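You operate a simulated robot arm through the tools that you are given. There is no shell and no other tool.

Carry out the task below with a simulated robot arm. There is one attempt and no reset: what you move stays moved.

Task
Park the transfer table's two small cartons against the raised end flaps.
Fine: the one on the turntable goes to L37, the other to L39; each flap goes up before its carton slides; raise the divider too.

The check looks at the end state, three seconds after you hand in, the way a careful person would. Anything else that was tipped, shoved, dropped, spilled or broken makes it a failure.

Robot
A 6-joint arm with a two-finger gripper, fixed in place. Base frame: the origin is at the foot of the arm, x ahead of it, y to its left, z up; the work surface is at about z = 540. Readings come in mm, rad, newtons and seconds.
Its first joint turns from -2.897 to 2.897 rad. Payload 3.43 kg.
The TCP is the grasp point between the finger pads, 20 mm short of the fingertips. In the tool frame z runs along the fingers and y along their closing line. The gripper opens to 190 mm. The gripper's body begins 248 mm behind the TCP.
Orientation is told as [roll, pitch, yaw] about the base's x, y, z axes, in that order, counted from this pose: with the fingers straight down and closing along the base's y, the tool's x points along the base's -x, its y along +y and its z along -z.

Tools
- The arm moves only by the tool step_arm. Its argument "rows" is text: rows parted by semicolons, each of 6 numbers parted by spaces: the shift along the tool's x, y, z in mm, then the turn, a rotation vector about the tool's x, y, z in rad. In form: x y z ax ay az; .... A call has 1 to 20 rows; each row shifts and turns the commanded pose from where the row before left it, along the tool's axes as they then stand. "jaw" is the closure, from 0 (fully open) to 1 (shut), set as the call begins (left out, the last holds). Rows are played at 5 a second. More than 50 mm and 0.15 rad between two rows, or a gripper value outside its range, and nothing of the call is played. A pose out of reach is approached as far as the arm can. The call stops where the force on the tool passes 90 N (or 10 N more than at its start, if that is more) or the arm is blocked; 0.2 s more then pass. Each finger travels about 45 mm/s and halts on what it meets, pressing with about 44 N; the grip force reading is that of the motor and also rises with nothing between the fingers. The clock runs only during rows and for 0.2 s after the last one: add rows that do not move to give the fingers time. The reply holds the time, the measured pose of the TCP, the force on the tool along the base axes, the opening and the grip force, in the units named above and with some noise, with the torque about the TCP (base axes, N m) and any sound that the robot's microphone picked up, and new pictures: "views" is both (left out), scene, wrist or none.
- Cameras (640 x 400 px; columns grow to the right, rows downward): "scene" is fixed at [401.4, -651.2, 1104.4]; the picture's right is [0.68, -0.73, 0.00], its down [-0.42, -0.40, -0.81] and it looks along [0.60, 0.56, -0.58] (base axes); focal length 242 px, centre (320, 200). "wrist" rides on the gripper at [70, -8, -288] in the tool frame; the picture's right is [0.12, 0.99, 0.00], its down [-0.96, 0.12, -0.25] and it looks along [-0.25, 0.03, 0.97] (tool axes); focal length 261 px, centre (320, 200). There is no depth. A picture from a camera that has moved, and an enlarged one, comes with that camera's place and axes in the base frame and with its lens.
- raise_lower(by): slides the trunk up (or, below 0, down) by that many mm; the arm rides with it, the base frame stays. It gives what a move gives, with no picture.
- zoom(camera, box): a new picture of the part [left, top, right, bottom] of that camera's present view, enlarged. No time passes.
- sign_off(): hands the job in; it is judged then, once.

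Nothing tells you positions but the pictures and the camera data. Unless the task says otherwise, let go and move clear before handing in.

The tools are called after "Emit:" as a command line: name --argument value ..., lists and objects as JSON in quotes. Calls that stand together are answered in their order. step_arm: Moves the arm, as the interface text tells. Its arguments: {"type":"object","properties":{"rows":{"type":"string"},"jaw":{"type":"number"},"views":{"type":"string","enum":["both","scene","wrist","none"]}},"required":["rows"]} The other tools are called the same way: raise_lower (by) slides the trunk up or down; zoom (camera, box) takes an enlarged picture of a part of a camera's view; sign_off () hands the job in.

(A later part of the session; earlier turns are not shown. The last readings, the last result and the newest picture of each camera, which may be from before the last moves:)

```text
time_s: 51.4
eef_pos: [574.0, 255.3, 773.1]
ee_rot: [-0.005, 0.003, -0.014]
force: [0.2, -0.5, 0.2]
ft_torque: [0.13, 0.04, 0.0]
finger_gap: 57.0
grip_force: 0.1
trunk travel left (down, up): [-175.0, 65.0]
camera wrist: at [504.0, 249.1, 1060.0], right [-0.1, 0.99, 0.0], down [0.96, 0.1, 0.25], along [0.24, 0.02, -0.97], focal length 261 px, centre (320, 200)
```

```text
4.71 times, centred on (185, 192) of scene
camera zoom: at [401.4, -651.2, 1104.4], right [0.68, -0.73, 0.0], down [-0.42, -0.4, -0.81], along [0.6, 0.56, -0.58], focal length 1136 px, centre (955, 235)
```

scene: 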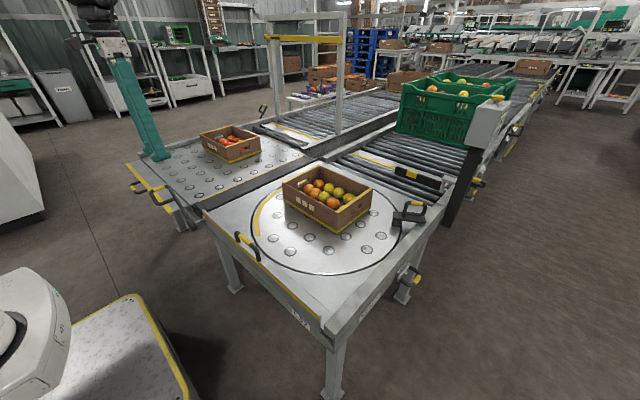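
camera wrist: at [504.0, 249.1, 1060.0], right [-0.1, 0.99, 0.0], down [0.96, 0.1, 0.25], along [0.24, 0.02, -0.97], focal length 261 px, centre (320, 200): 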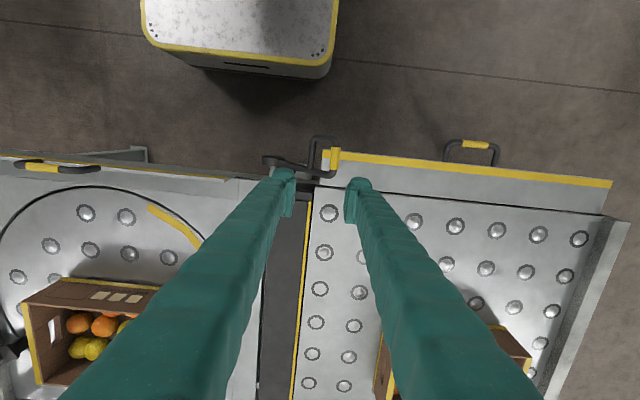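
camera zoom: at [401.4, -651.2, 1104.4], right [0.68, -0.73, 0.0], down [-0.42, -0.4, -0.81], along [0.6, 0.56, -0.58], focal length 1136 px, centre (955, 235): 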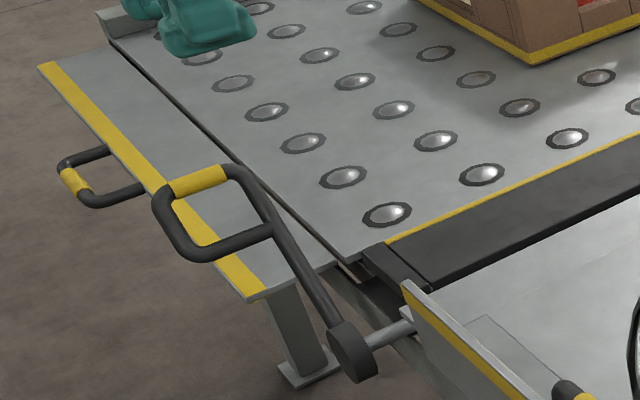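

The crank's loop is too small for a finger, so I'll straddle the whole loop: one finger outside the grip, one beyond the far rod. Then I'll push it up and over toward the divider while keeping it caged.

Emit:
step_arm --rows "18 -1 20 0 0 0;18 -1 40 0 0 0;0 0 30 0 0 0;0 0 0 0 0 0" --jaw 0.62

Emit:
zoom --camera "wrist" --box '[240, 100, 400, 200]'

Emit:
zoom --camera "scene" --box '[120, 150, 250, 235]'

```text
time_s: 52.4
eef_pos: [537.7, 253.7, 683.6]
ee_rot: [-0.006, 0.0, -0.014]
force: [0.6, -0.4, -0.1]
ft_torque: [0.0, -0.03, 0.0]
finger_gap: 72.3
grip_force: 0.1
trunk travel left (down, up): [-175.0, 65.0]
camera wrist: at [467.6, 249.1, 970.3], right [-0.11, 0.99, -0.01], down [0.96, 0.1, 0.25], along [0.24, 0.02, -0.97], focal length 261 px, centre (320, 200)
```

scene: 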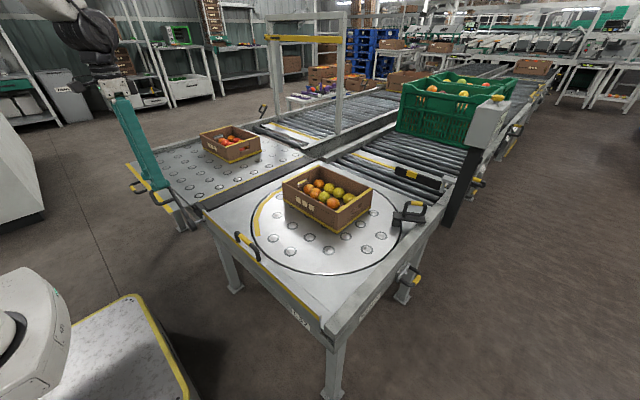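
wrist: 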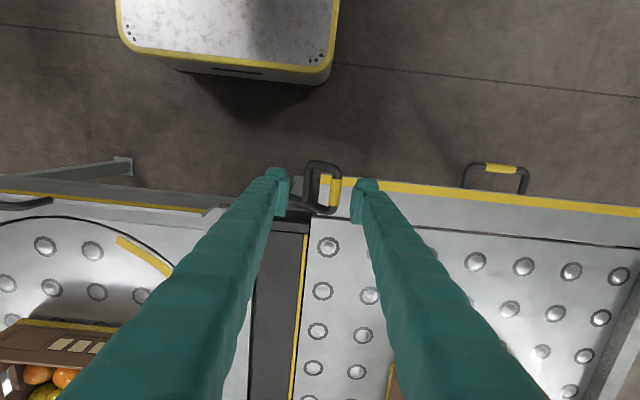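

```text
4.00 times, centred on (320, 150) of wrist
camera zoom: at [467.6, 249.1, 970.3], right [-0.11, 0.99, -0.01], down [0.96, 0.1, 0.25], along [0.24, 0.02, -0.97], focal length 1043 px, centre (320, 400)
```

zoom: 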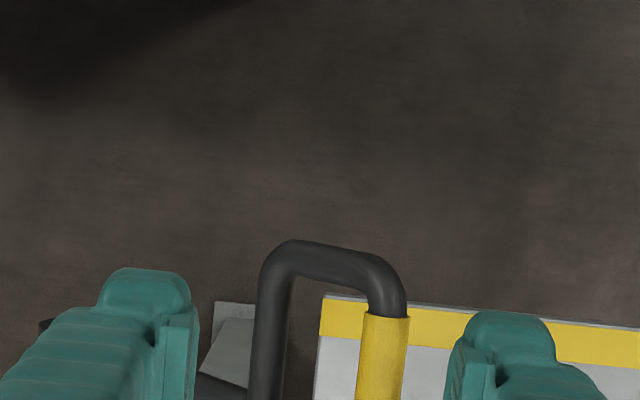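

```text
4.71 times, centred on (185, 192) of scene
camera zoom: at [401.4, -651.2, 1104.4], right [0.68, -0.73, 0.0], down [-0.42, -0.4, -0.81], along [0.6, 0.56, -0.58], focal length 1136 px, centre (955, 235)
```

zoom: 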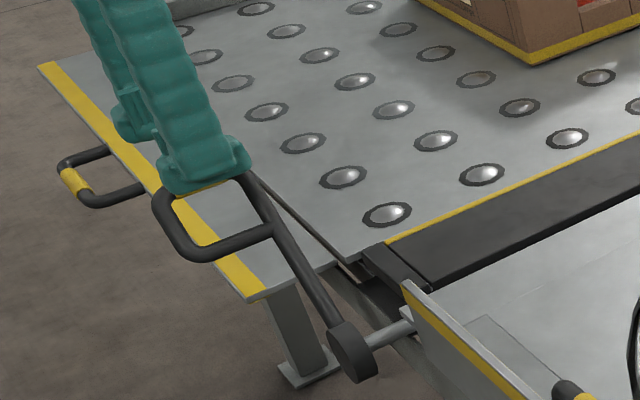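

Emit:
step_arm --rows "0 0 20 0 0 0;0 0 20 0 0 0;0 0 12 0 0 0"

Emit:
zoom --camera "scene" --box '[120, 150, 250, 235]'

Emit:
zoom --camera "wrist" --box '[240, 130, 400, 230]'

```text
time_s: 53.2
eef_pos: [537.8, 255.0, 629.7]
ee_rot: [-0.005, 0.001, -0.013]
force: [0.3, -0.1, -0.5]
ft_torque: [0.02, -0.05, -0.02]
finger_gap: 72.5
grip_force: 0.0
trunk travel left (down, up): [-175.0, 65.0]
camera wrist: at [467.4, 249.0, 917.0], right [-0.11, 0.99, 0.0], down [0.96, 0.1, 0.25], along [0.25, 0.02, -0.97], focal length 261 px, centre (320, 200)
```

scene: 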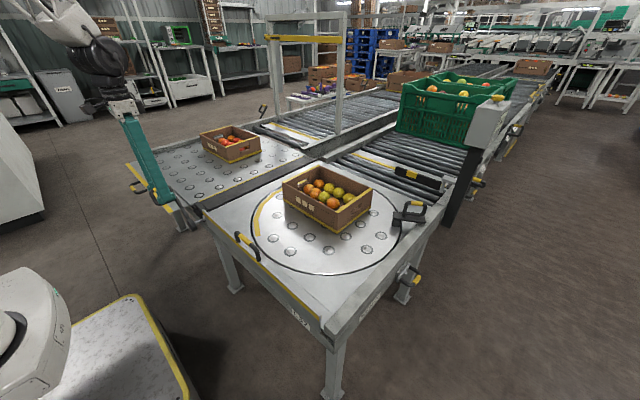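
wrist: 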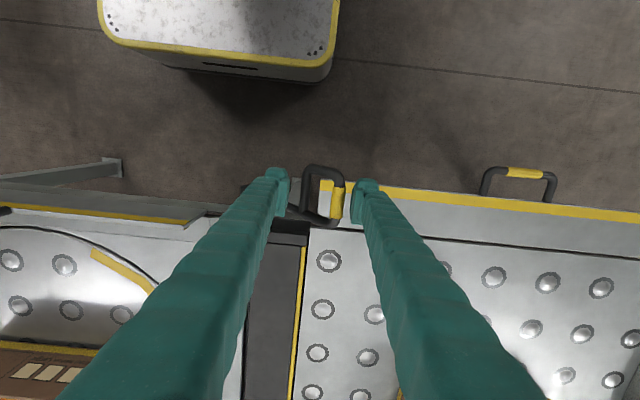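

```text
4.71 times, centred on (185, 192) of scene
camera zoom: at [401.4, -651.2, 1104.4], right [0.68, -0.73, 0.0], down [-0.42, -0.4, -0.81], along [0.6, 0.56, -0.58], focal length 1136 px, centre (955, 235)
```

zoom: 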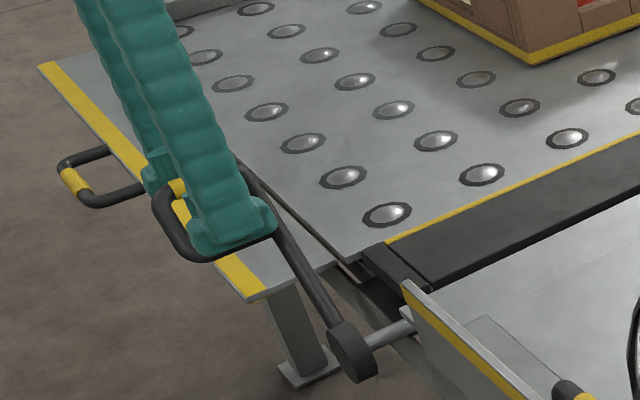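

```text
4.00 times, centred on (320, 180) of wrist
camera zoom: at [467.4, 249.0, 917.0], right [-0.11, 0.99, 0.0], down [0.96, 0.1, 0.25], along [0.25, 0.02, -0.97], focal length 1043 px, centre (320, 280)
```

zoom: 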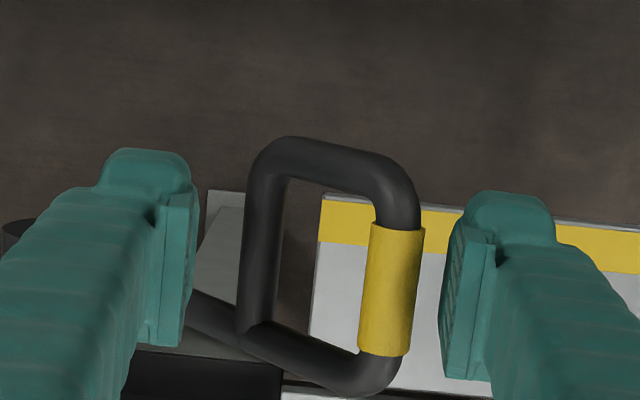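

Emit:
step_arm --rows "0 -8 0 0 0 0;0 -8 0 0 0 0;0 -8 0 0 0 0;0 -8 -3 0 0 0"

Emit:
zoom --camera "scene" --box '[120, 150, 250, 235]'

Emit:
zoom --camera "wrist" --box '[240, 130, 400, 230]'

```text
time_s: 54.2
eef_pos: [539.2, 222.1, 633.7]
ee_rot: [-0.005, -0.001, -0.013]
force: [2.4, 11.4, 4.1]
ft_torque: [-0.03, -0.06, 0.15]
finger_gap: 78.1
grip_force: 4.8
trunk travel left (down, up): [-175.0, 65.0]
camera wrist: at [469.8, 216.4, 920.9], right [-0.1, 0.99, -0.01], down [0.96, 0.1, 0.25], along [0.25, 0.02, -0.97], focal length 261 px, centre (320, 200)
```

scene: 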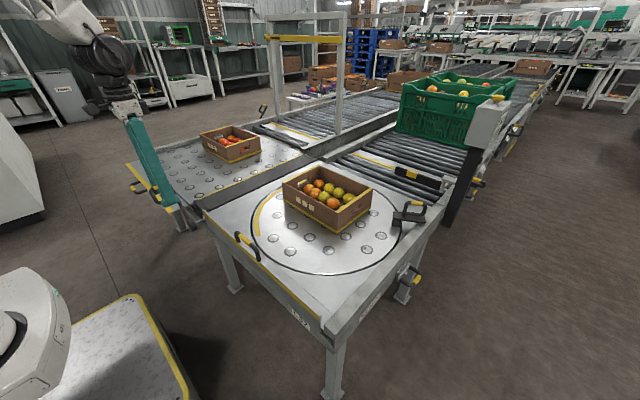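
wrist: 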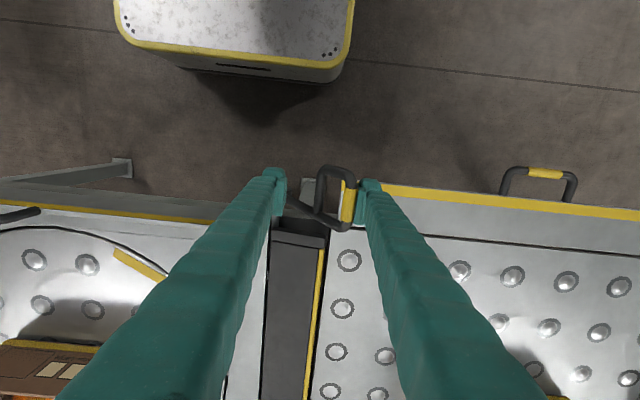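

```text
4.71 times, centred on (185, 192) of scene
camera zoom: at [401.4, -651.2, 1104.4], right [0.68, -0.73, 0.0], down [-0.42, -0.4, -0.81], along [0.6, 0.56, -0.58], focal length 1136 px, centre (955, 235)
```

zoom: 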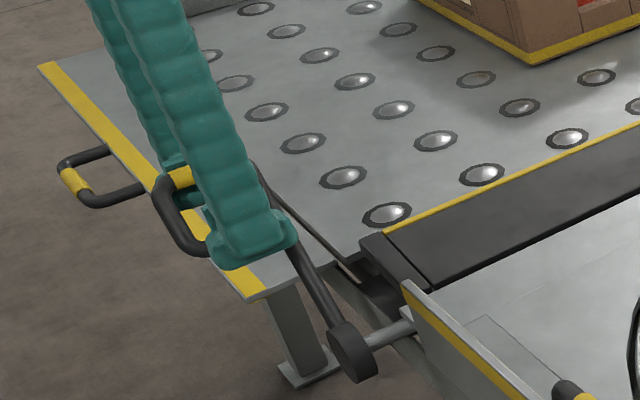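

```text
4.00 times, centred on (320, 180) of wrist
camera zoom: at [469.8, 216.4, 920.9], right [-0.1, 0.99, -0.01], down [0.96, 0.1, 0.25], along [0.25, 0.02, -0.97], focal length 1043 px, centre (320, 280)
```

zoom: 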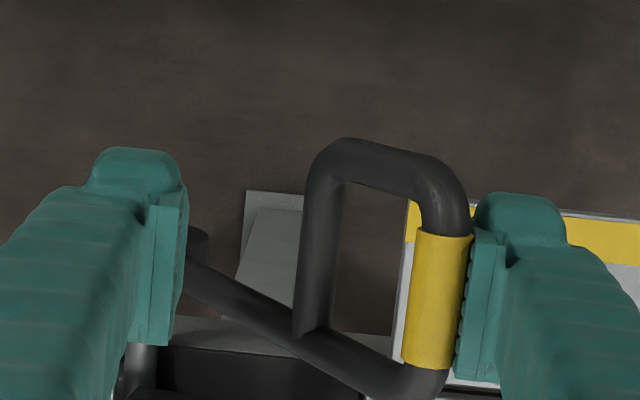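

The lever moves easily and the divider strip starts to rise. Continuing to push.

Emit:
step_arm --rows "0 -9 -5 0 0 0;0 -9 -5 0 0 0;0 -9 -5 0 0 0;0 -9 -4 0 0 0;0 -9 -3 0 0 0"

Emit:
zoom --camera "scene" --box '[120, 130, 280, 235]'

Emit:
zoom --camera "wrist" --box '[240, 130, 400, 230]'

```text
time_s: 55.4
eef_pos: [539.9, 180.3, 656.8]
ee_rot: [-0.005, 0.002, -0.013]
force: [-0.7, 4.1, 2.1]
ft_torque: [-0.01, -0.02, 0.09]
finger_gap: 74.7
grip_force: 2.6
trunk travel left (down, up): [-175.0, 65.0]
camera wrist: at [469.8, 173.7, 943.8], right [-0.11, 0.99, -0.01], down [0.96, 0.1, 0.25], along [0.24, 0.02, -0.97], focal length 261 px, centre (320, 200)
```

scene: 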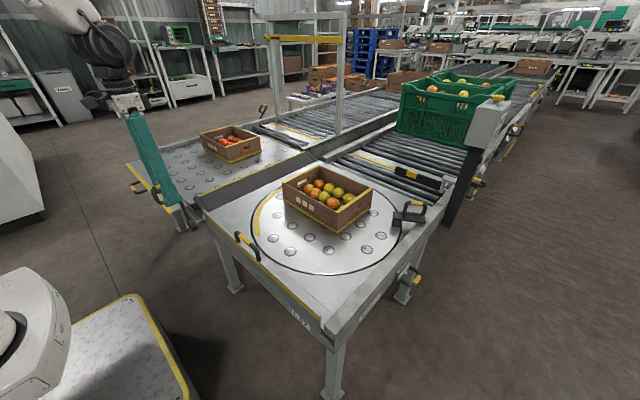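
wrist: 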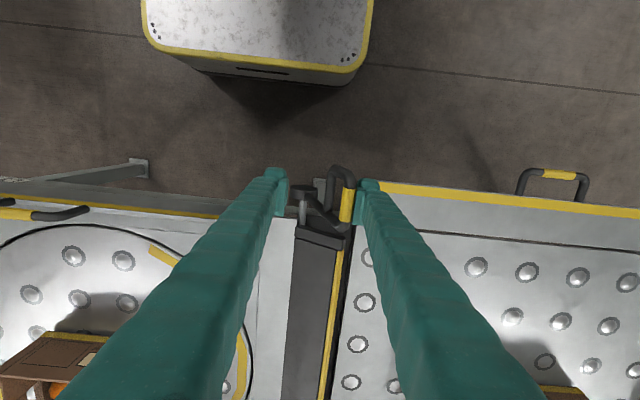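

```text
3.81 times, centred on (200, 182) of scene
camera zoom: at [401.4, -651.2, 1104.4], right [0.68, -0.73, 0.0], down [-0.42, -0.4, -0.81], along [0.6, 0.56, -0.58], focal length 920 px, centre (777, 267)
```

zoom: 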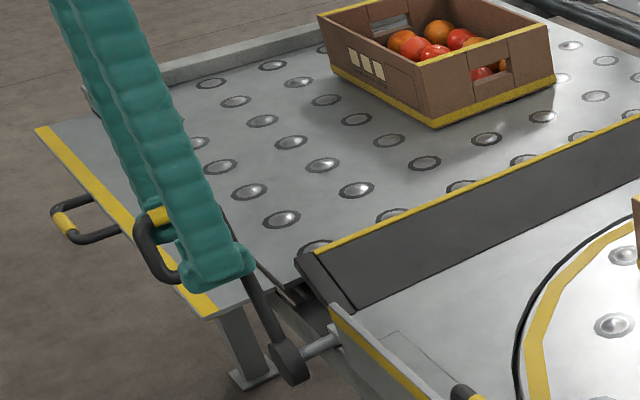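

```text
4.00 times, centred on (320, 180) of wrist
camera zoom: at [469.8, 173.7, 943.8], right [-0.11, 0.99, -0.01], down [0.96, 0.1, 0.25], along [0.24, 0.02, -0.97], focal length 1043 px, centre (320, 280)
```

zoom: 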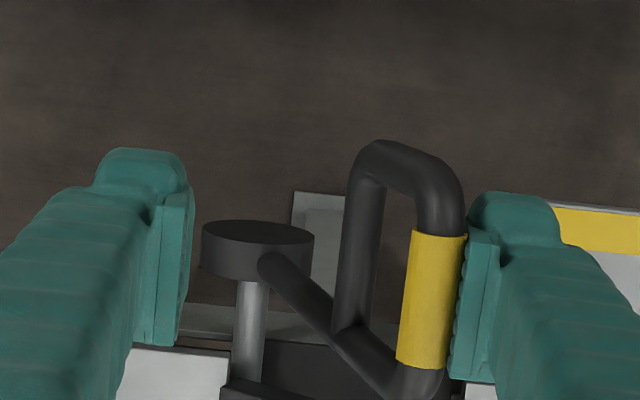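

The divider plate is turning up 1:1 with the lever about its right edge. Continuing with the fingertips following the grip over the top.

Emit:
step_arm --rows "0 -10 -11 0 0 0;0 -10 -11 0 0 0;0 -10 -9 0 0 0;0 -10 -6 0 0 0;0 -10 -4 0 0 0;0 -10 -2 0 0 0"

Emit:
zoom --camera "scene" --box '[120, 130, 280, 235]'

Emit:
zoom --camera "wrist" --box '[240, 130, 400, 230]'

```text
time_s: 56.8
eef_pos: [538.7, 118.3, 698.4]
ee_rot: [-0.006, 0.0, -0.015]
force: [-0.2, -0.7, 0.9]
ft_torque: [0.01, -0.02, 0.0]
finger_gap: 72.2
grip_force: 0.1
trunk travel left (down, up): [-175.0, 65.0]
camera wrist: at [467.7, 113.5, 986.8], right [-0.11, 0.99, 0.0], down [0.96, 0.1, 0.25], along [0.24, 0.02, -0.97], focal length 261 px, centre (320, 200)
```

scene: 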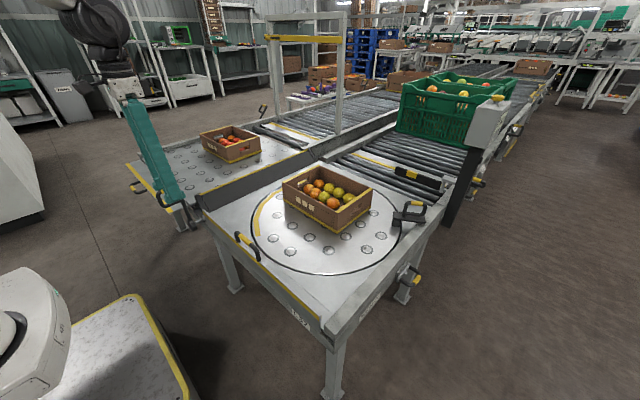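
wrist: 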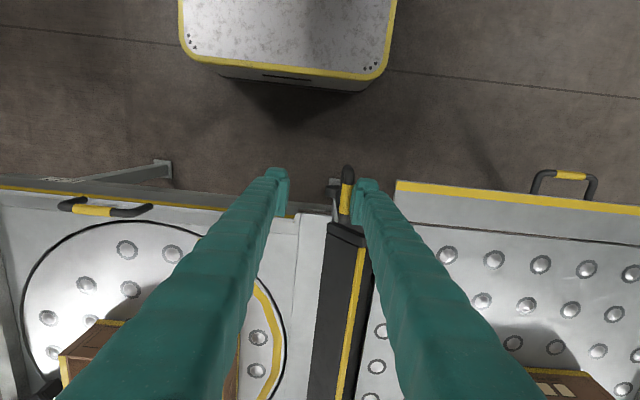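

```text
3.81 times, centred on (200, 182) of scene
camera zoom: at [401.4, -651.2, 1104.4], right [0.68, -0.73, 0.0], down [-0.42, -0.4, -0.81], along [0.6, 0.56, -0.58], focal length 920 px, centre (777, 267)
```

zoom: 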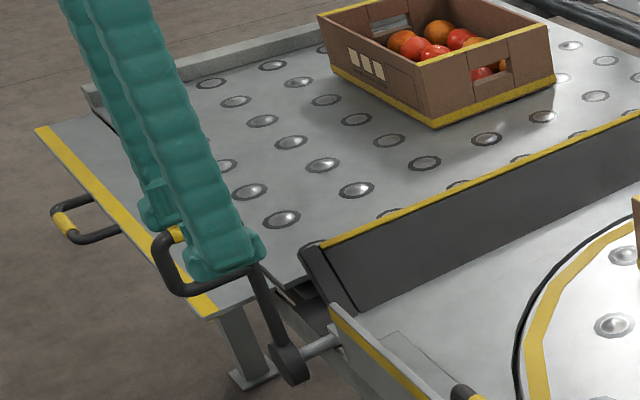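

```text
4.00 times, centred on (320, 180) of wrist
camera zoom: at [467.7, 113.5, 986.8], right [-0.11, 0.99, 0.0], down [0.96, 0.1, 0.25], along [0.24, 0.02, -0.97], focal length 1043 px, centre (320, 280)
```

zoom: 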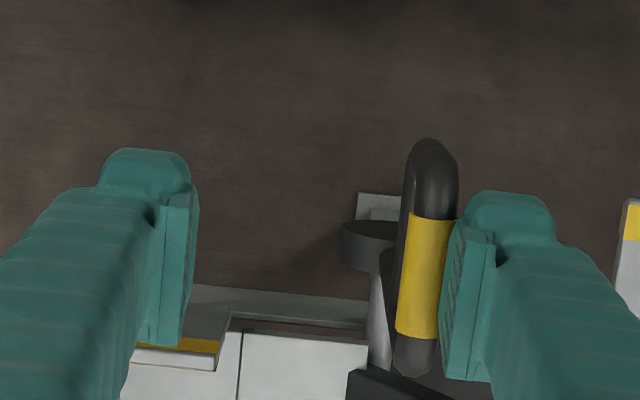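

Emit:
step_arm --rows "0 -10 1 0 0 0;0 -10 1 0 0 0;0 -10 2 0 0 0;0 -10 2 0 0 0;0 -10 3 0 0 0;0 -10 4 0 0 0"

Emit:
zoom --camera "scene" --box '[120, 130, 280, 235]'

Emit:
zoom --camera "wrist" --box '[240, 130, 400, 230]'

```text
time_s: 58.2
eef_pos: [539.8, 58.8, 688.4]
ee_rot: [-0.003, 0.001, -0.016]
force: [0.1, -0.2, 0.0]
ft_torque: [-0.05, 0.02, -0.02]
finger_gap: 72.4
grip_force: 0.0
trunk travel left (down, up): [-175.0, 65.0]
camera wrist: at [468.8, 52.4, 975.6], right [-0.11, 0.99, 0.0], down [0.96, 0.1, 0.25], along [0.24, 0.02, -0.97], focal length 261 px, centre (320, 200)
```

scene: 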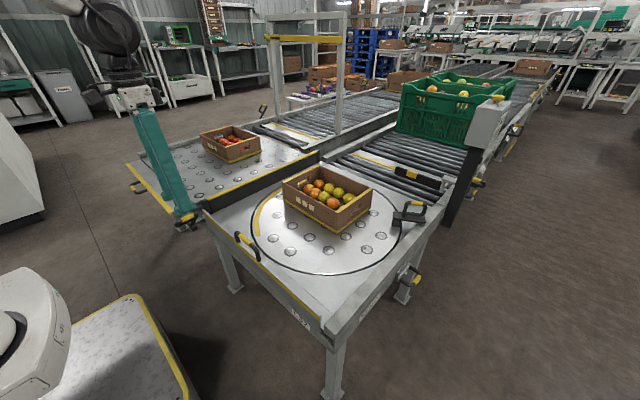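
wrist: 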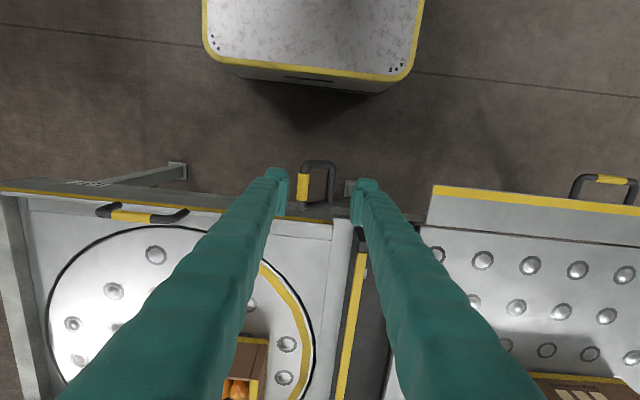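

```text
3.81 times, centred on (200, 182) of scene
camera zoom: at [401.4, -651.2, 1104.4], right [0.68, -0.73, 0.0], down [-0.42, -0.4, -0.81], along [0.6, 0.56, -0.58], focal length 920 px, centre (777, 267)
```

zoom: 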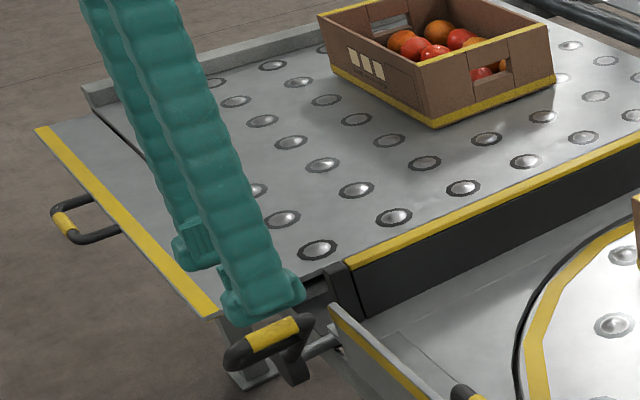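

```text
4.00 times, centred on (320, 180) of wrist
camera zoom: at [468.8, 52.4, 975.6], right [-0.11, 0.99, 0.0], down [0.96, 0.1, 0.25], along [0.24, 0.02, -0.97], focal length 1043 px, centre (320, 280)
```

zoom: 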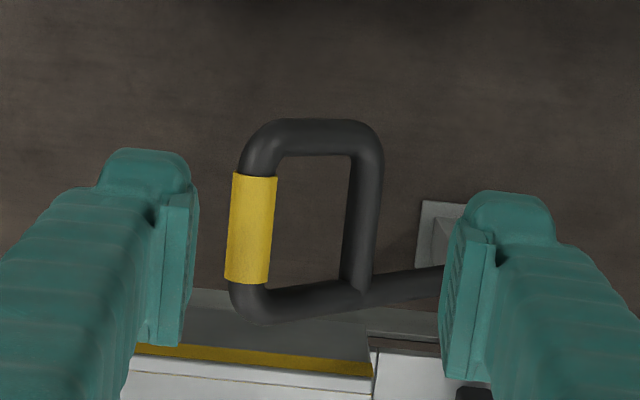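

The lever passed vertical and swung to its stop by itself, and the divider now stands up. I'll lift clear and move above the left flap handle at about (498, 551).

Emit:
step_arm --rows "0 0 -40 0 0 0;0 0 -40 0 0 0;0 45 -10 0 0 0;0 48 0 0 0 0;0 48 0 0 0 0;0 48 0 0 0 0;0 48 0 0 0 0;0 48 0 0 0 0;0 48 0 0 0 0;0 48 0 0 0 0;0 48 0 0 0 0;0 48 0 0 0 0;0 48 0 0 0 0;15 0 30 0 0 0;15 0 30 0 0 0;8 0 30 0 0 0" --jaw 0.25

Emit:
zoom --camera "wrist" --box '[240, 110, 400, 210]'

Emit:
zoom --camera "scene" --box '[120, 120, 330, 250]'

```text
time_s: 61.6
eef_pos: [507.7, 587.6, 684.3]
ee_rot: [-0.005, 0.002, -0.012]
force: [-0.5, 0.5, -0.7]
ft_torque: [0.02, -0.03, 0.01]
finger_gap: 142.4
grip_force: 0.0
trunk travel left (down, up): [-175.0, 65.0]
camera wrist: at [436.7, 581.5, 971.9], right [-0.11, 0.99, 0.0], down [0.96, 0.1, 0.25], along [0.24, 0.02, -0.97], focal length 261 px, centre (320, 200)
```

scene: 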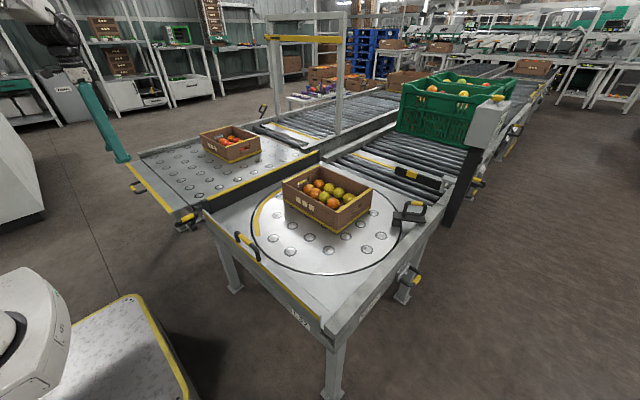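
wrist: 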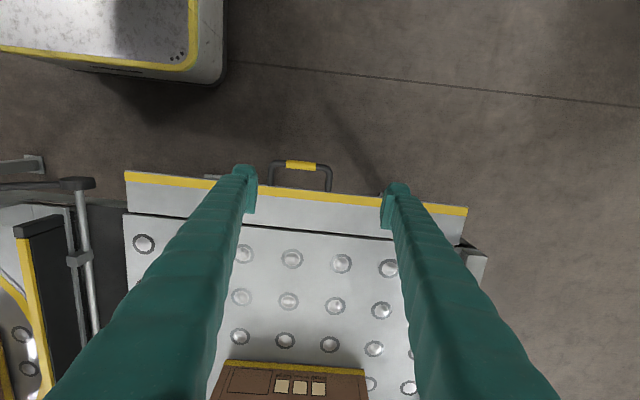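

```text
4.00 times, centred on (320, 160) of wrist
camera zoom: at [436.7, 581.5, 971.9], right [-0.11, 0.99, 0.0], down [0.96, 0.1, 0.25], along [0.24, 0.02, -0.97], focal length 1043 px, centre (320, 360)
```

zoom: 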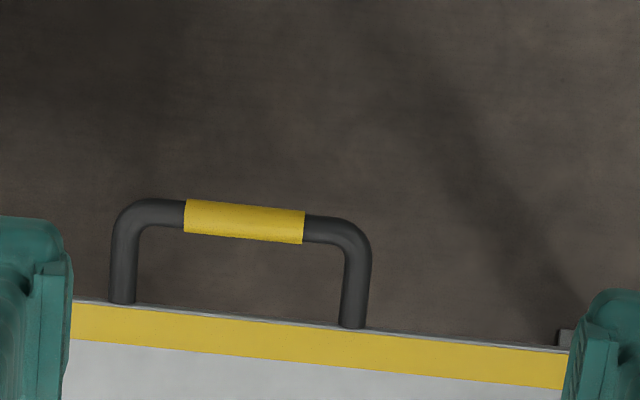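

```text
3.05 times, centred on (225, 185) of scene
camera zoom: at [401.4, -651.2, 1104.4], right [0.68, -0.73, 0.0], down [-0.42, -0.4, -0.81], along [0.6, 0.56, -0.58], focal length 736 px, centre (610, 246)
```

zoom: 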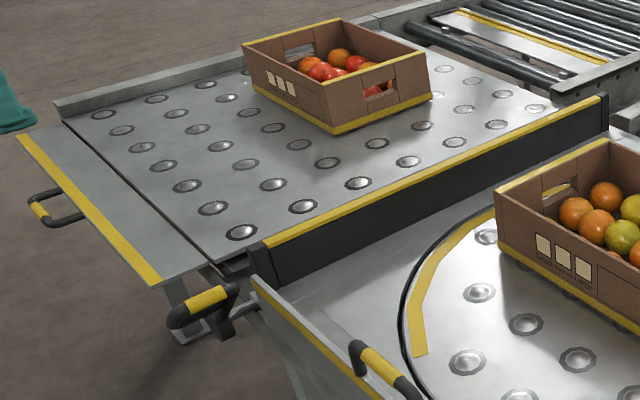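

The divider is up and holds. Now descending on the left flap's handle legs with the same grip.

Emit:
step_arm --rows "7 -34 25 0 0 0;0 0 35 0 0 0;0 0 30 0 0 0;0 0 0 0 0 0" --views "wrist"

Emit:
zoom --camera "wrist" --box '[240, 130, 400, 230]'

```text
time_s: 62.6
eef_pos: [497.9, 550.2, 594.6]
ee_rot: [-0.004, -0.001, -0.015]
force: [0.1, 0.3, -0.8]
ft_torque: [0.0, -0.04, -0.01]
finger_gap: 142.6
grip_force: 0.1
trunk travel left (down, up): [-175.0, 65.0]
camera wrist: at [428.8, 544.7, 881.7], right [-0.11, 0.99, -0.01], down [0.96, 0.1, 0.25], along [0.24, 0.02, -0.97], focal length 261 px, centre (320, 200)
```

wrist: 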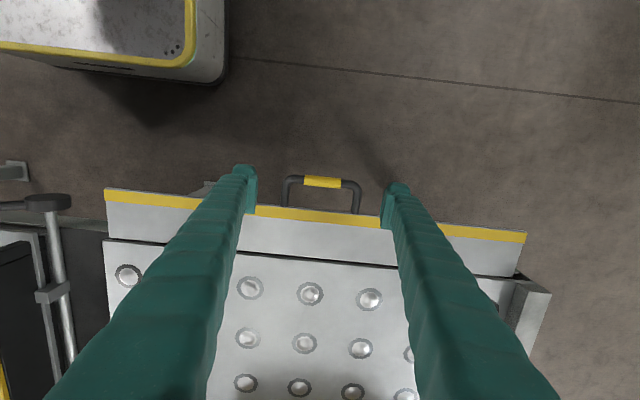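

```text
4.00 times, centred on (320, 180) of wrist
camera zoom: at [428.8, 544.7, 881.7], right [-0.11, 0.99, -0.01], down [0.96, 0.1, 0.25], along [0.24, 0.02, -0.97], focal length 1043 px, centre (320, 280)
```

zoom: 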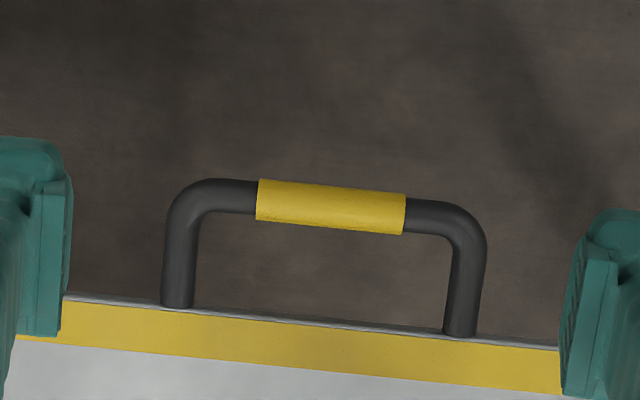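

Emit:
step_arm --rows "-2 2.3 30 0 0 0;0 0 20 0 0 0;0 0 12 0 0 0;0 0 0 0 0 0" --views "none"

Emit:
step_arm --rows "0 0 0 0 0 0;0 0 0 0 0 0;0 0 0 0 0 0;0 0 0 0 0 0" --jaw 0.6 --views "wrist"

Emit:
zoom --camera "wrist" --box '[240, 130, 400, 230]'

```text
time_s: 63.6
eef_pos: [502.0, 551.1, 533.8]
ee_rot: [-0.004, 0.001, -0.015]
force: [0.4, 0.1, -0.5]
ft_torque: [0.02, 0.01, 0.03]
finger_gap: 142.5
grip_force: 0.0
trunk travel left (down, up): [-175.0, 65.0]
```

```text
time_s: 64.6
eef_pos: [501.7, 553.3, 534.3]
ee_rot: [-0.004, 0.0, -0.012]
force: [-6.7, 31.1, -3.0]
ft_torque: [0.44, -0.01, 1.23]
finger_gap: 111.1
grip_force: 45.1
trunk travel left (down, up): [-175.0, 65.0]
camera wrist: at [431.1, 546.5, 821.2], right [-0.11, 0.99, 0.0], down [0.96, 0.1, 0.25], along [0.25, 0.02, -0.97], focal length 261 px, centre (320, 200)
```

wrist: 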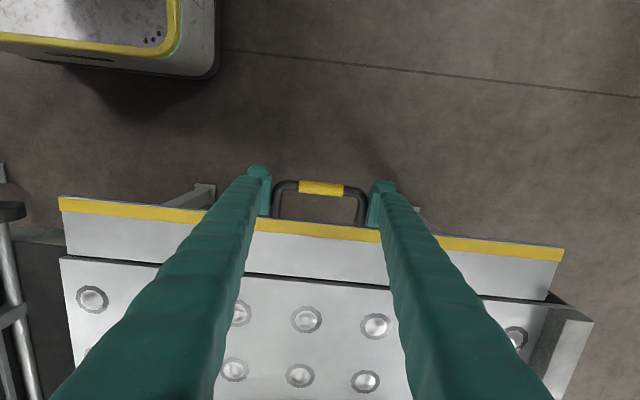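

```text
4.00 times, centred on (320, 180) of wrist
camera zoom: at [431.1, 546.5, 821.2], right [-0.11, 0.99, 0.0], down [0.96, 0.1, 0.25], along [0.25, 0.02, -0.97], focal length 1043 px, centre (320, 280)
```

zoom: 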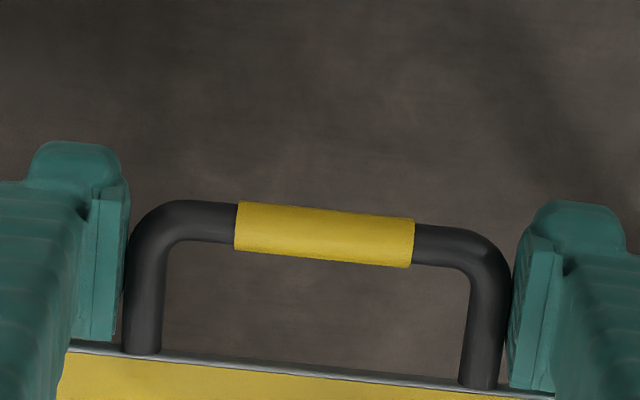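

Both legs are gripped at 111 mm. I'll lift along the same arc.

Emit:
step_arm --rows "-0.2 0 -8.4 0 0 0;-0.4 0 -8.4 0 0 0;-1.2 0 -8.3 0 0 0;-2 0 -8.2 0 0 0;-2.7 0 -8 0 0 0;-3.2 0 -7.8 0 0 0;-3.8 0 -7.4 0 0 0;-4.3 0 -7.2 0 0 0;-4.9 0 -6.8 0 0 0;-5.5 0 -6.5 0 0 0"

```text
time_s: 66.8
eef_pos: [528.5, 553.1, 609.3]
ee_rot: [-0.006, 0.002, -0.014]
force: [0.2, -0.2, -0.5]
ft_torque: [-0.03, -0.02, 0.0]
finger_gap: 75.9
grip_force: 0.0
trunk travel left (down, up): [-175.0, 65.0]
camera wrist: at [457.3, 547.0, 896.1], right [-0.11, 0.99, -0.01], down [0.96, 0.1, 0.25], along [0.24, 0.02, -0.97], focal length 261 px, centre (320, 200)
```

scene: 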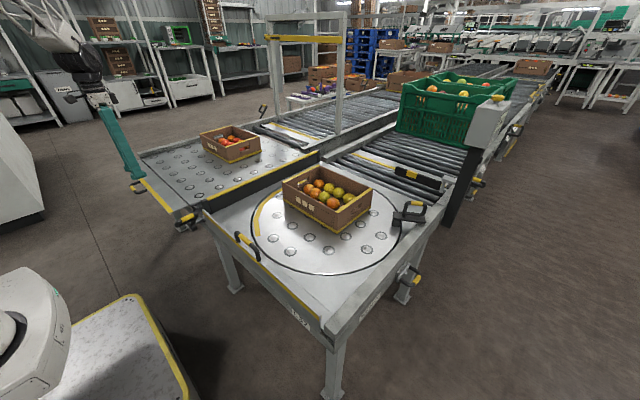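
wrist: 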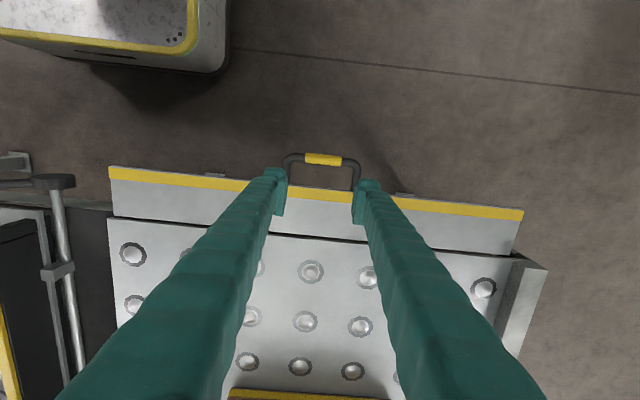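

The grip slipped off this time. I'll go back, take it slightly deeper, and lift in small steps while watching the force.

Emit:
step_arm --rows "29 0 -15 0 0 0;0 0 0 0 0 0;0 0 0 0 0 0;0 0 0 0 0 0;0 0 30 0 0 0;0 0 30 0 0 0;0 0 27 0 0 0;0 0 10 0 0 0" --jaw 0.25 --views "wrist"

Emit:
zoom --camera "wrist" --box '[240, 130, 400, 230]'

```text
time_s: 68.6
eef_pos: [500.8, 552.5, 529.9]
ee_rot: [-0.004, 0.0, -0.015]
force: [0.0, 0.7, 0.1]
ft_torque: [0.02, -0.02, 0.0]
finger_gap: 142.4
grip_force: 0.0
trunk travel left (down, up): [-175.0, 65.0]
camera wrist: at [429.0, 545.6, 815.7], right [-0.11, 0.99, 0.0], down [0.96, 0.1, 0.25], along [0.24, 0.02, -0.97], focal length 261 px, centre (320, 200)
```

wrist: 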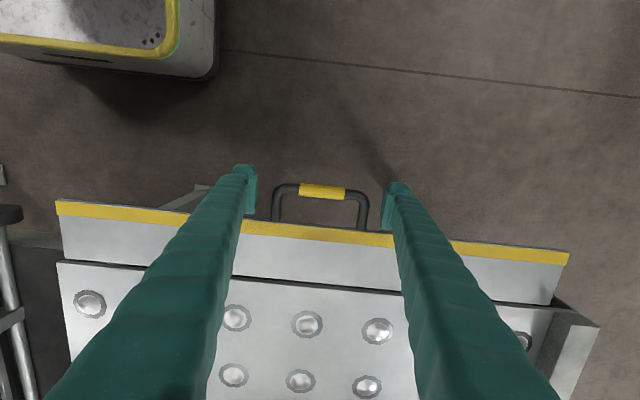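

```text
4.00 times, centred on (320, 180) of wrist
camera zoom: at [429.0, 545.6, 815.7], right [-0.11, 0.99, 0.0], down [0.96, 0.1, 0.25], along [0.24, 0.02, -0.97], focal length 1043 px, centre (320, 280)
```

zoom: 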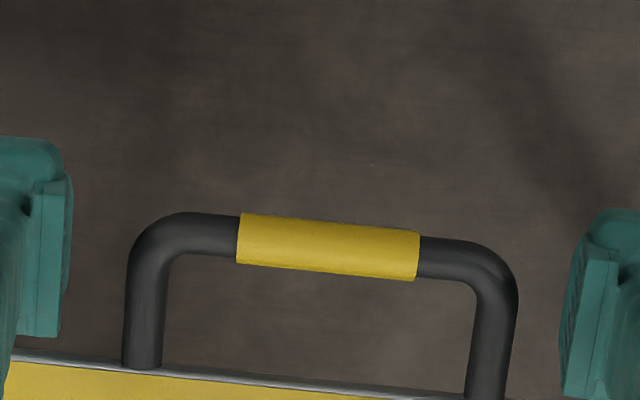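

The left handle sits about 10 mm further forward than the right one did, so I'd been gripping its rounded corners. Shifting 10 mm forward and gripping again.

Emit:
step_arm --rows "-10 0 0 0 0 0;0 0 0 0 0 0" --views "none"

Emit:
step_arm --rows "0 0 0 0 0 0;0 0 0 0 0 0;0 0 0 0 0 0;0 0 0 0 0 0;0 0 0 0 0 0" --jaw 0.65 --views "wrist"

Emit:
zoom --camera "wrist" --box '[240, 130, 400, 230]'

```text
time_s: 69.2
eef_pos: [507.5, 551.8, 528.4]
ee_rot: [-0.008, 0.003, -0.013]
force: [-15.7, 2.3, 1.0]
ft_torque: [-0.14, 0.02, 1.28]
finger_gap: 142.5
grip_force: 0.0
trunk travel left (down, up): [-175.0, 65.0]
```

```text
time_s: 70.4
eef_pos: [508.1, 552.7, 528.1]
ee_rot: [-0.006, 0.001, -0.013]
force: [-38.6, 28.6, -6.1]
ft_torque: [-0.06, 0.29, 2.65]
finger_gap: 110.5
grip_force: 44.6
trunk travel left (down, up): [-175.0, 65.0]
camera wrist: at [437.4, 547.2, 815.5], right [-0.11, 0.99, -0.01], down [0.96, 0.1, 0.25], along [0.24, 0.02, -0.97], focal length 261 px, centre (320, 200)
```

wrist: 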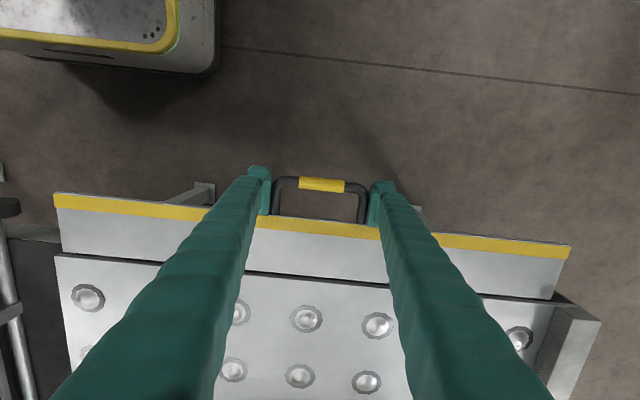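

```text
4.00 times, centred on (320, 180) of wrist
camera zoom: at [437.4, 547.2, 815.5], right [-0.11, 0.99, -0.01], down [0.96, 0.1, 0.25], along [0.24, 0.02, -0.97], focal length 1043 px, centre (320, 280)
```

zoom: 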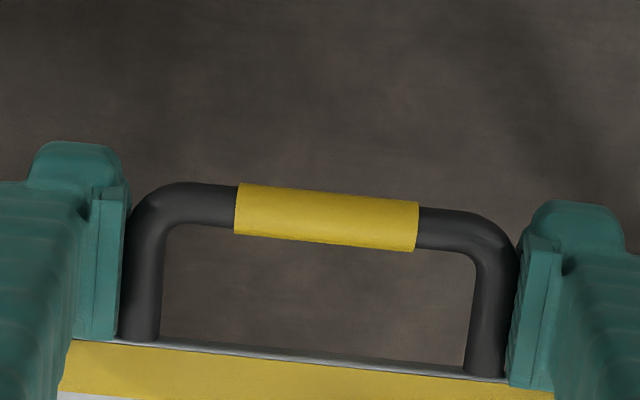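

Emit:
step_arm --rows "0 0 0 0 0 0;7 1 -1 0 0 0;0 0 0 0 0 0" --jaw 0.3 --views "none"

Emit:
step_arm --rows "0 0 0 0 0 0;0 0 0 0 0 0;0 0 0 0 0 0;0 0 0 0 0 0;0 0 0 0 0 0" --jaw 1 --views "none"

Emit:
step_arm --rows "-0.2 0 -8.4 0 0 0;-0.4 0 -8.4 0 0 0" --views "wrist"

```text
time_s: 71.2
eef_pos: [503.7, 555.0, 529.8]
ee_rot: [-0.002, 0.0, -0.015]
force: [-0.2, -0.2, -0.9]
ft_torque: [0.0, 0.0, -0.02]
finger_gap: 133.2
grip_force: 0.1
trunk travel left (down, up): [-175.0, 65.0]
```

```text
time_s: 72.4
eef_pos: [503.3, 552.8, 529.5]
ee_rot: [-0.004, 0.002, -0.011]
force: [-4.4, -0.9, 4.0]
ft_torque: [0.13, -0.02, 1.18]
finger_gap: 110.2
grip_force: 44.8
trunk travel left (down, up): [-175.0, 65.0]
```

```text
time_s: 73.0
eef_pos: [504.3, 552.7, 545.6]
ee_rot: [-0.004, 0.003, -0.013]
force: [-2.3, -0.1, -16.0]
ft_torque: [0.01, 1.29, 0.46]
finger_gap: 110.6
grip_force: 44.4
trunk travel left (down, up): [-175.0, 65.0]
camera wrist: at [433.7, 547.5, 833.0], right [-0.11, 0.99, -0.01], down [0.96, 0.1, 0.24], along [0.24, 0.02, -0.97], focal length 261 px, centre (320, 200)
```

wrist: 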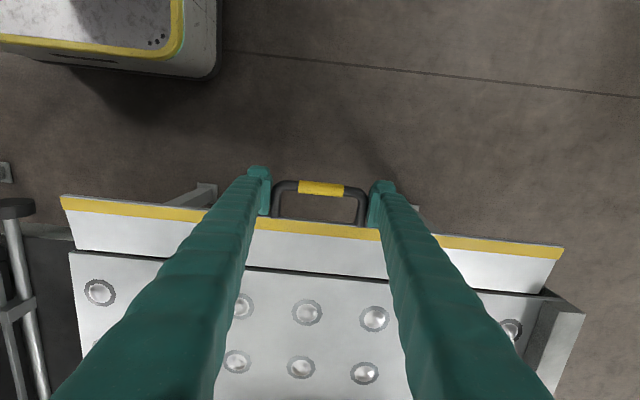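

Emit:
step_arm --rows "-1.2 0 -8 0 0 0;-2 0 -7.9 0 0 0;-2.6 0 -7.7 0 0 0;-3.1 0 -7.5 0 0 0" --views "none"

Emit:
step_arm --rows "-3.7 0 -7.1 0 0 0;-4.2 0 -6.9 0 0 0;-4.7 0 -6.6 0 0 0;-5.3 0 -6.3 0 0 0" --views "both"

```text
time_s: 74.0
eef_pos: [513.1, 553.2, 576.5]
ee_rot: [-0.006, 0.003, -0.015]
force: [-2.8, -13.2, -11.7]
ft_torque: [0.52, 0.99, 0.24]
finger_gap: 110.8
grip_force: 45.3
trunk travel left (down, up): [-175.0, 65.0]
```

```text
time_s: 75.0
eef_pos: [530.8, 552.6, 604.7]
ee_rot: [-0.008, 0.002, -0.014]
force: [-8.2, -29.5, -8.8]
ft_torque: [0.11, 1.16, 0.05]
finger_gap: 110.7
grip_force: 45.2
trunk travel left (down, up): [-175.0, 65.0]
camera wrist: at [459.8, 547.5, 891.2], right [-0.11, 0.99, -0.01], down [0.96, 0.1, 0.24], along [0.24, 0.02, -0.97], focal length 261 px, centre (320, 200)
```

scene: 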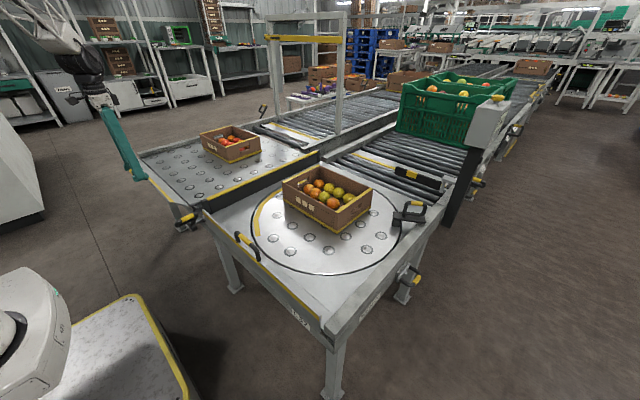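
wrist: 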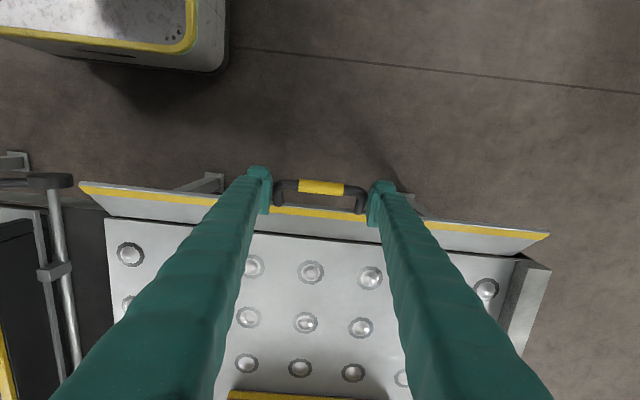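

The grip holds this time and the flap is at about 45°. Continuing to vertical.

Emit:
step_arm --rows "-5.7 0.2 -5.8 0 0 0;-6.2 0.2 -5.2 0 0 0;-6.6 0.2 -4.8 0 0 0;-7 0.2 -4.2 0 0 0;-7.3 0 -3.7 0 0 0;-7.5 0 -3.2 0 0 0" --views "none"

Emit:
step_arm --rows "-7.8 0 -2.6 0 0 0;-8 0 -2 0 0 0;-8.1 0 -1.3 0 0 0;-8.1 0 -0.7 0 0 0;-5 0 0 0 0 0;-5 0 0.5 0 0 0" --views "both"

```text
time_s: 76.4
eef_pos: [570.2, 552.5, 633.0]
ee_rot: [-0.006, 0.003, -0.011]
force: [-8.2, -49.8, 6.5]
ft_torque: [-0.57, 0.59, 0.47]
finger_gap: 110.2
grip_force: 44.8
trunk travel left (down, up): [-175.0, 65.0]
```

```text
time_s: 77.8
eef_pos: [614.2, 553.3, 638.3]
ee_rot: [-0.006, 0.003, -0.014]
force: [10.9, -3.7, -5.1]
ft_torque: [0.09, -0.16, 0.17]
finger_gap: 0.0
grip_force: 34.6
trunk travel left (down, up): [-175.0, 65.0]
camera wrist: at [543.2, 547.3, 924.2], right [-0.11, 0.99, 0.0], down [0.96, 0.1, 0.25], along [0.25, 0.02, -0.97], focal length 261 px, centre (320, 200)
```

scene: 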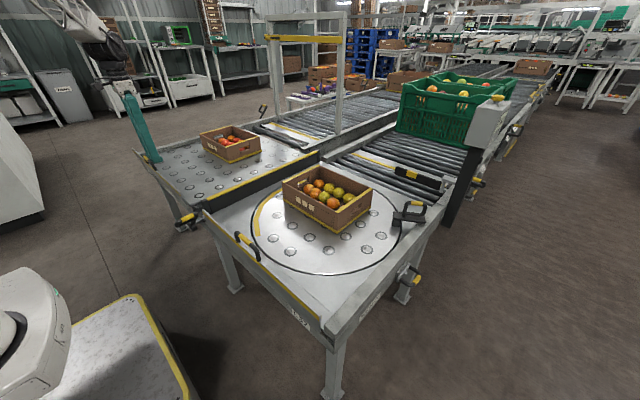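
wrist: 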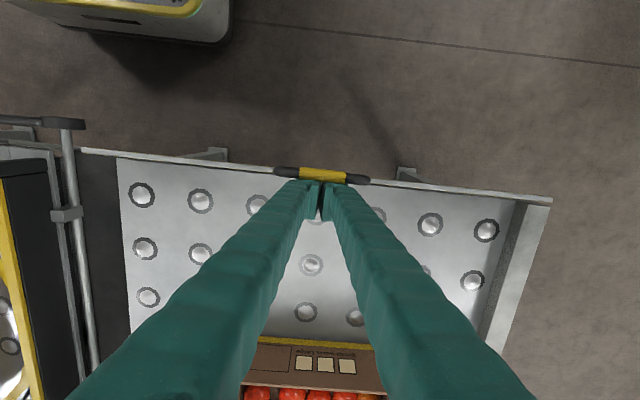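

Emit:
zoom --camera "scene" --box '[120, 130, 230, 220]'

Emit:
zoom --camera "wrist" --box '[240, 130, 400, 230]'

```text
4.44 times, centred on (175, 175) of scene
camera zoom: at [401.4, -651.2, 1104.4], right [0.68, -0.73, 0.0], down [-0.42, -0.4, -0.81], along [0.6, 0.56, -0.58], focal length 1073 px, centre (964, 311)
```

zoom: 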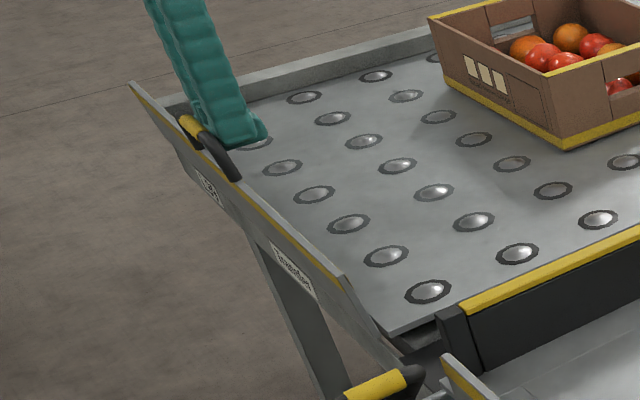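

```text
4.00 times, centred on (320, 180) of wrist
camera zoom: at [543.2, 547.3, 924.2], right [-0.11, 0.99, 0.0], down [0.96, 0.1, 0.25], along [0.25, 0.02, -0.97], focal length 1043 px, centre (320, 280)
```

zoom: 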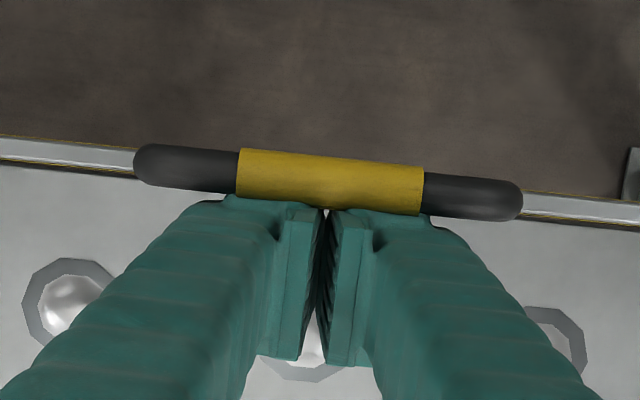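

The flap is nearly upright but the jaws slipped off at the very end and sit just inside the bar. I'll back away inward, go up and over, and push the bar the last bit from the outside.

Emit:
step_arm --rows "-15 0 0 0 0 0;0 0 -40 0 0 0;0 0 -40 0 0 0;40 0 0 0 0 0;40 0 0 0 0 0;20 0 0 0 0 0" --jaw 1

Emit:
zoom --camera "scene" --box '[120, 130, 230, 220]'

Emit:
zoom --camera "wrist" --box '[200, 130, 440, 280]'

```text
time_s: 79.2
eef_pos: [526.5, 554.5, 718.5]
ee_rot: [-0.005, 0.003, -0.014]
force: [0.1, 1.1, 0.1]
ft_torque: [-0.02, 0.04, -0.01]
finger_gap: 0.2
grip_force: 34.2
trunk travel left (down, up): [-175.0, 65.0]
camera wrist: at [456.5, 548.9, 1006.1], right [-0.11, 0.99, -0.01], down [0.96, 0.1, 0.24], along [0.24, 0.02, -0.97], focal length 261 px, centre (320, 200)
```

scene: 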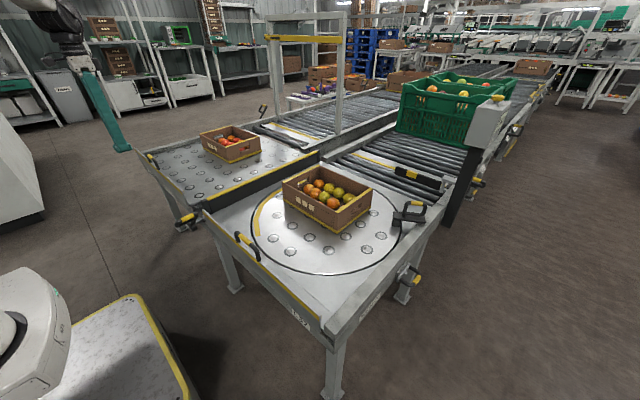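
wrist: 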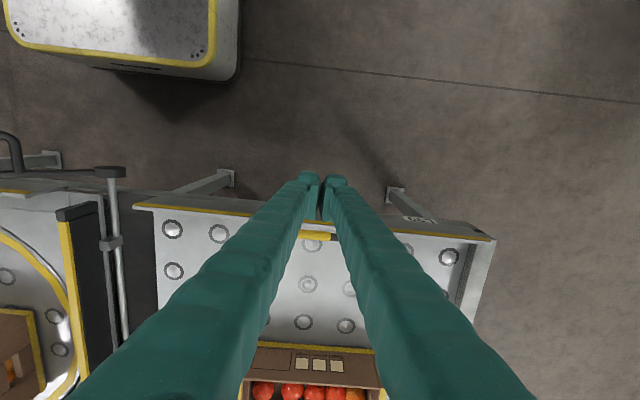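

```text
4.44 times, centred on (175, 175) of scene
camera zoom: at [401.4, -651.2, 1104.4], right [0.68, -0.73, 0.0], down [-0.42, -0.4, -0.81], along [0.6, 0.56, -0.58], focal length 1073 px, centre (964, 311)
```

zoom: 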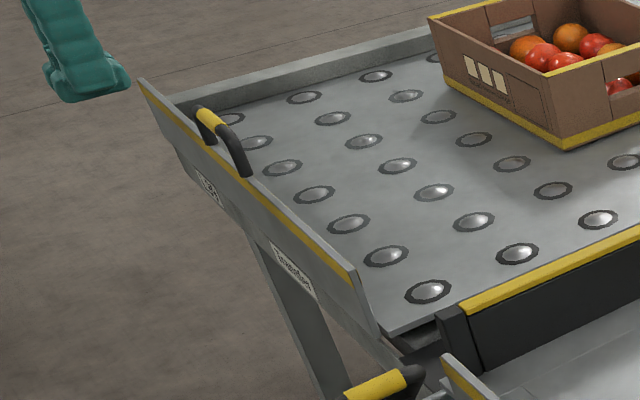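

```text
2.67 times, centred on (320, 205) of wrist
camera zoom: at [456.5, 548.9, 1006.1], right [-0.11, 0.99, -0.01], down [0.96, 0.1, 0.24], along [0.24, 0.02, -0.97], focal length 695 px, centre (320, 187)
```

zoom: 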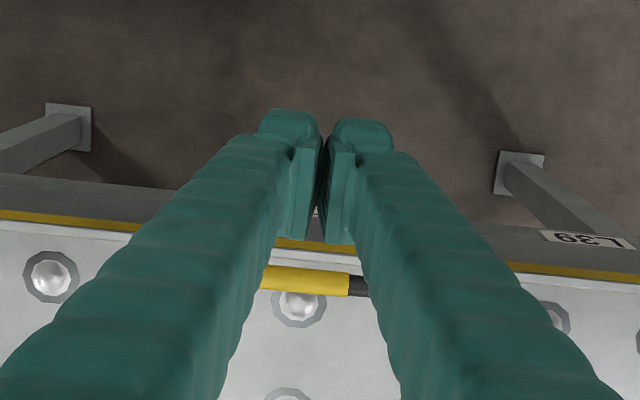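

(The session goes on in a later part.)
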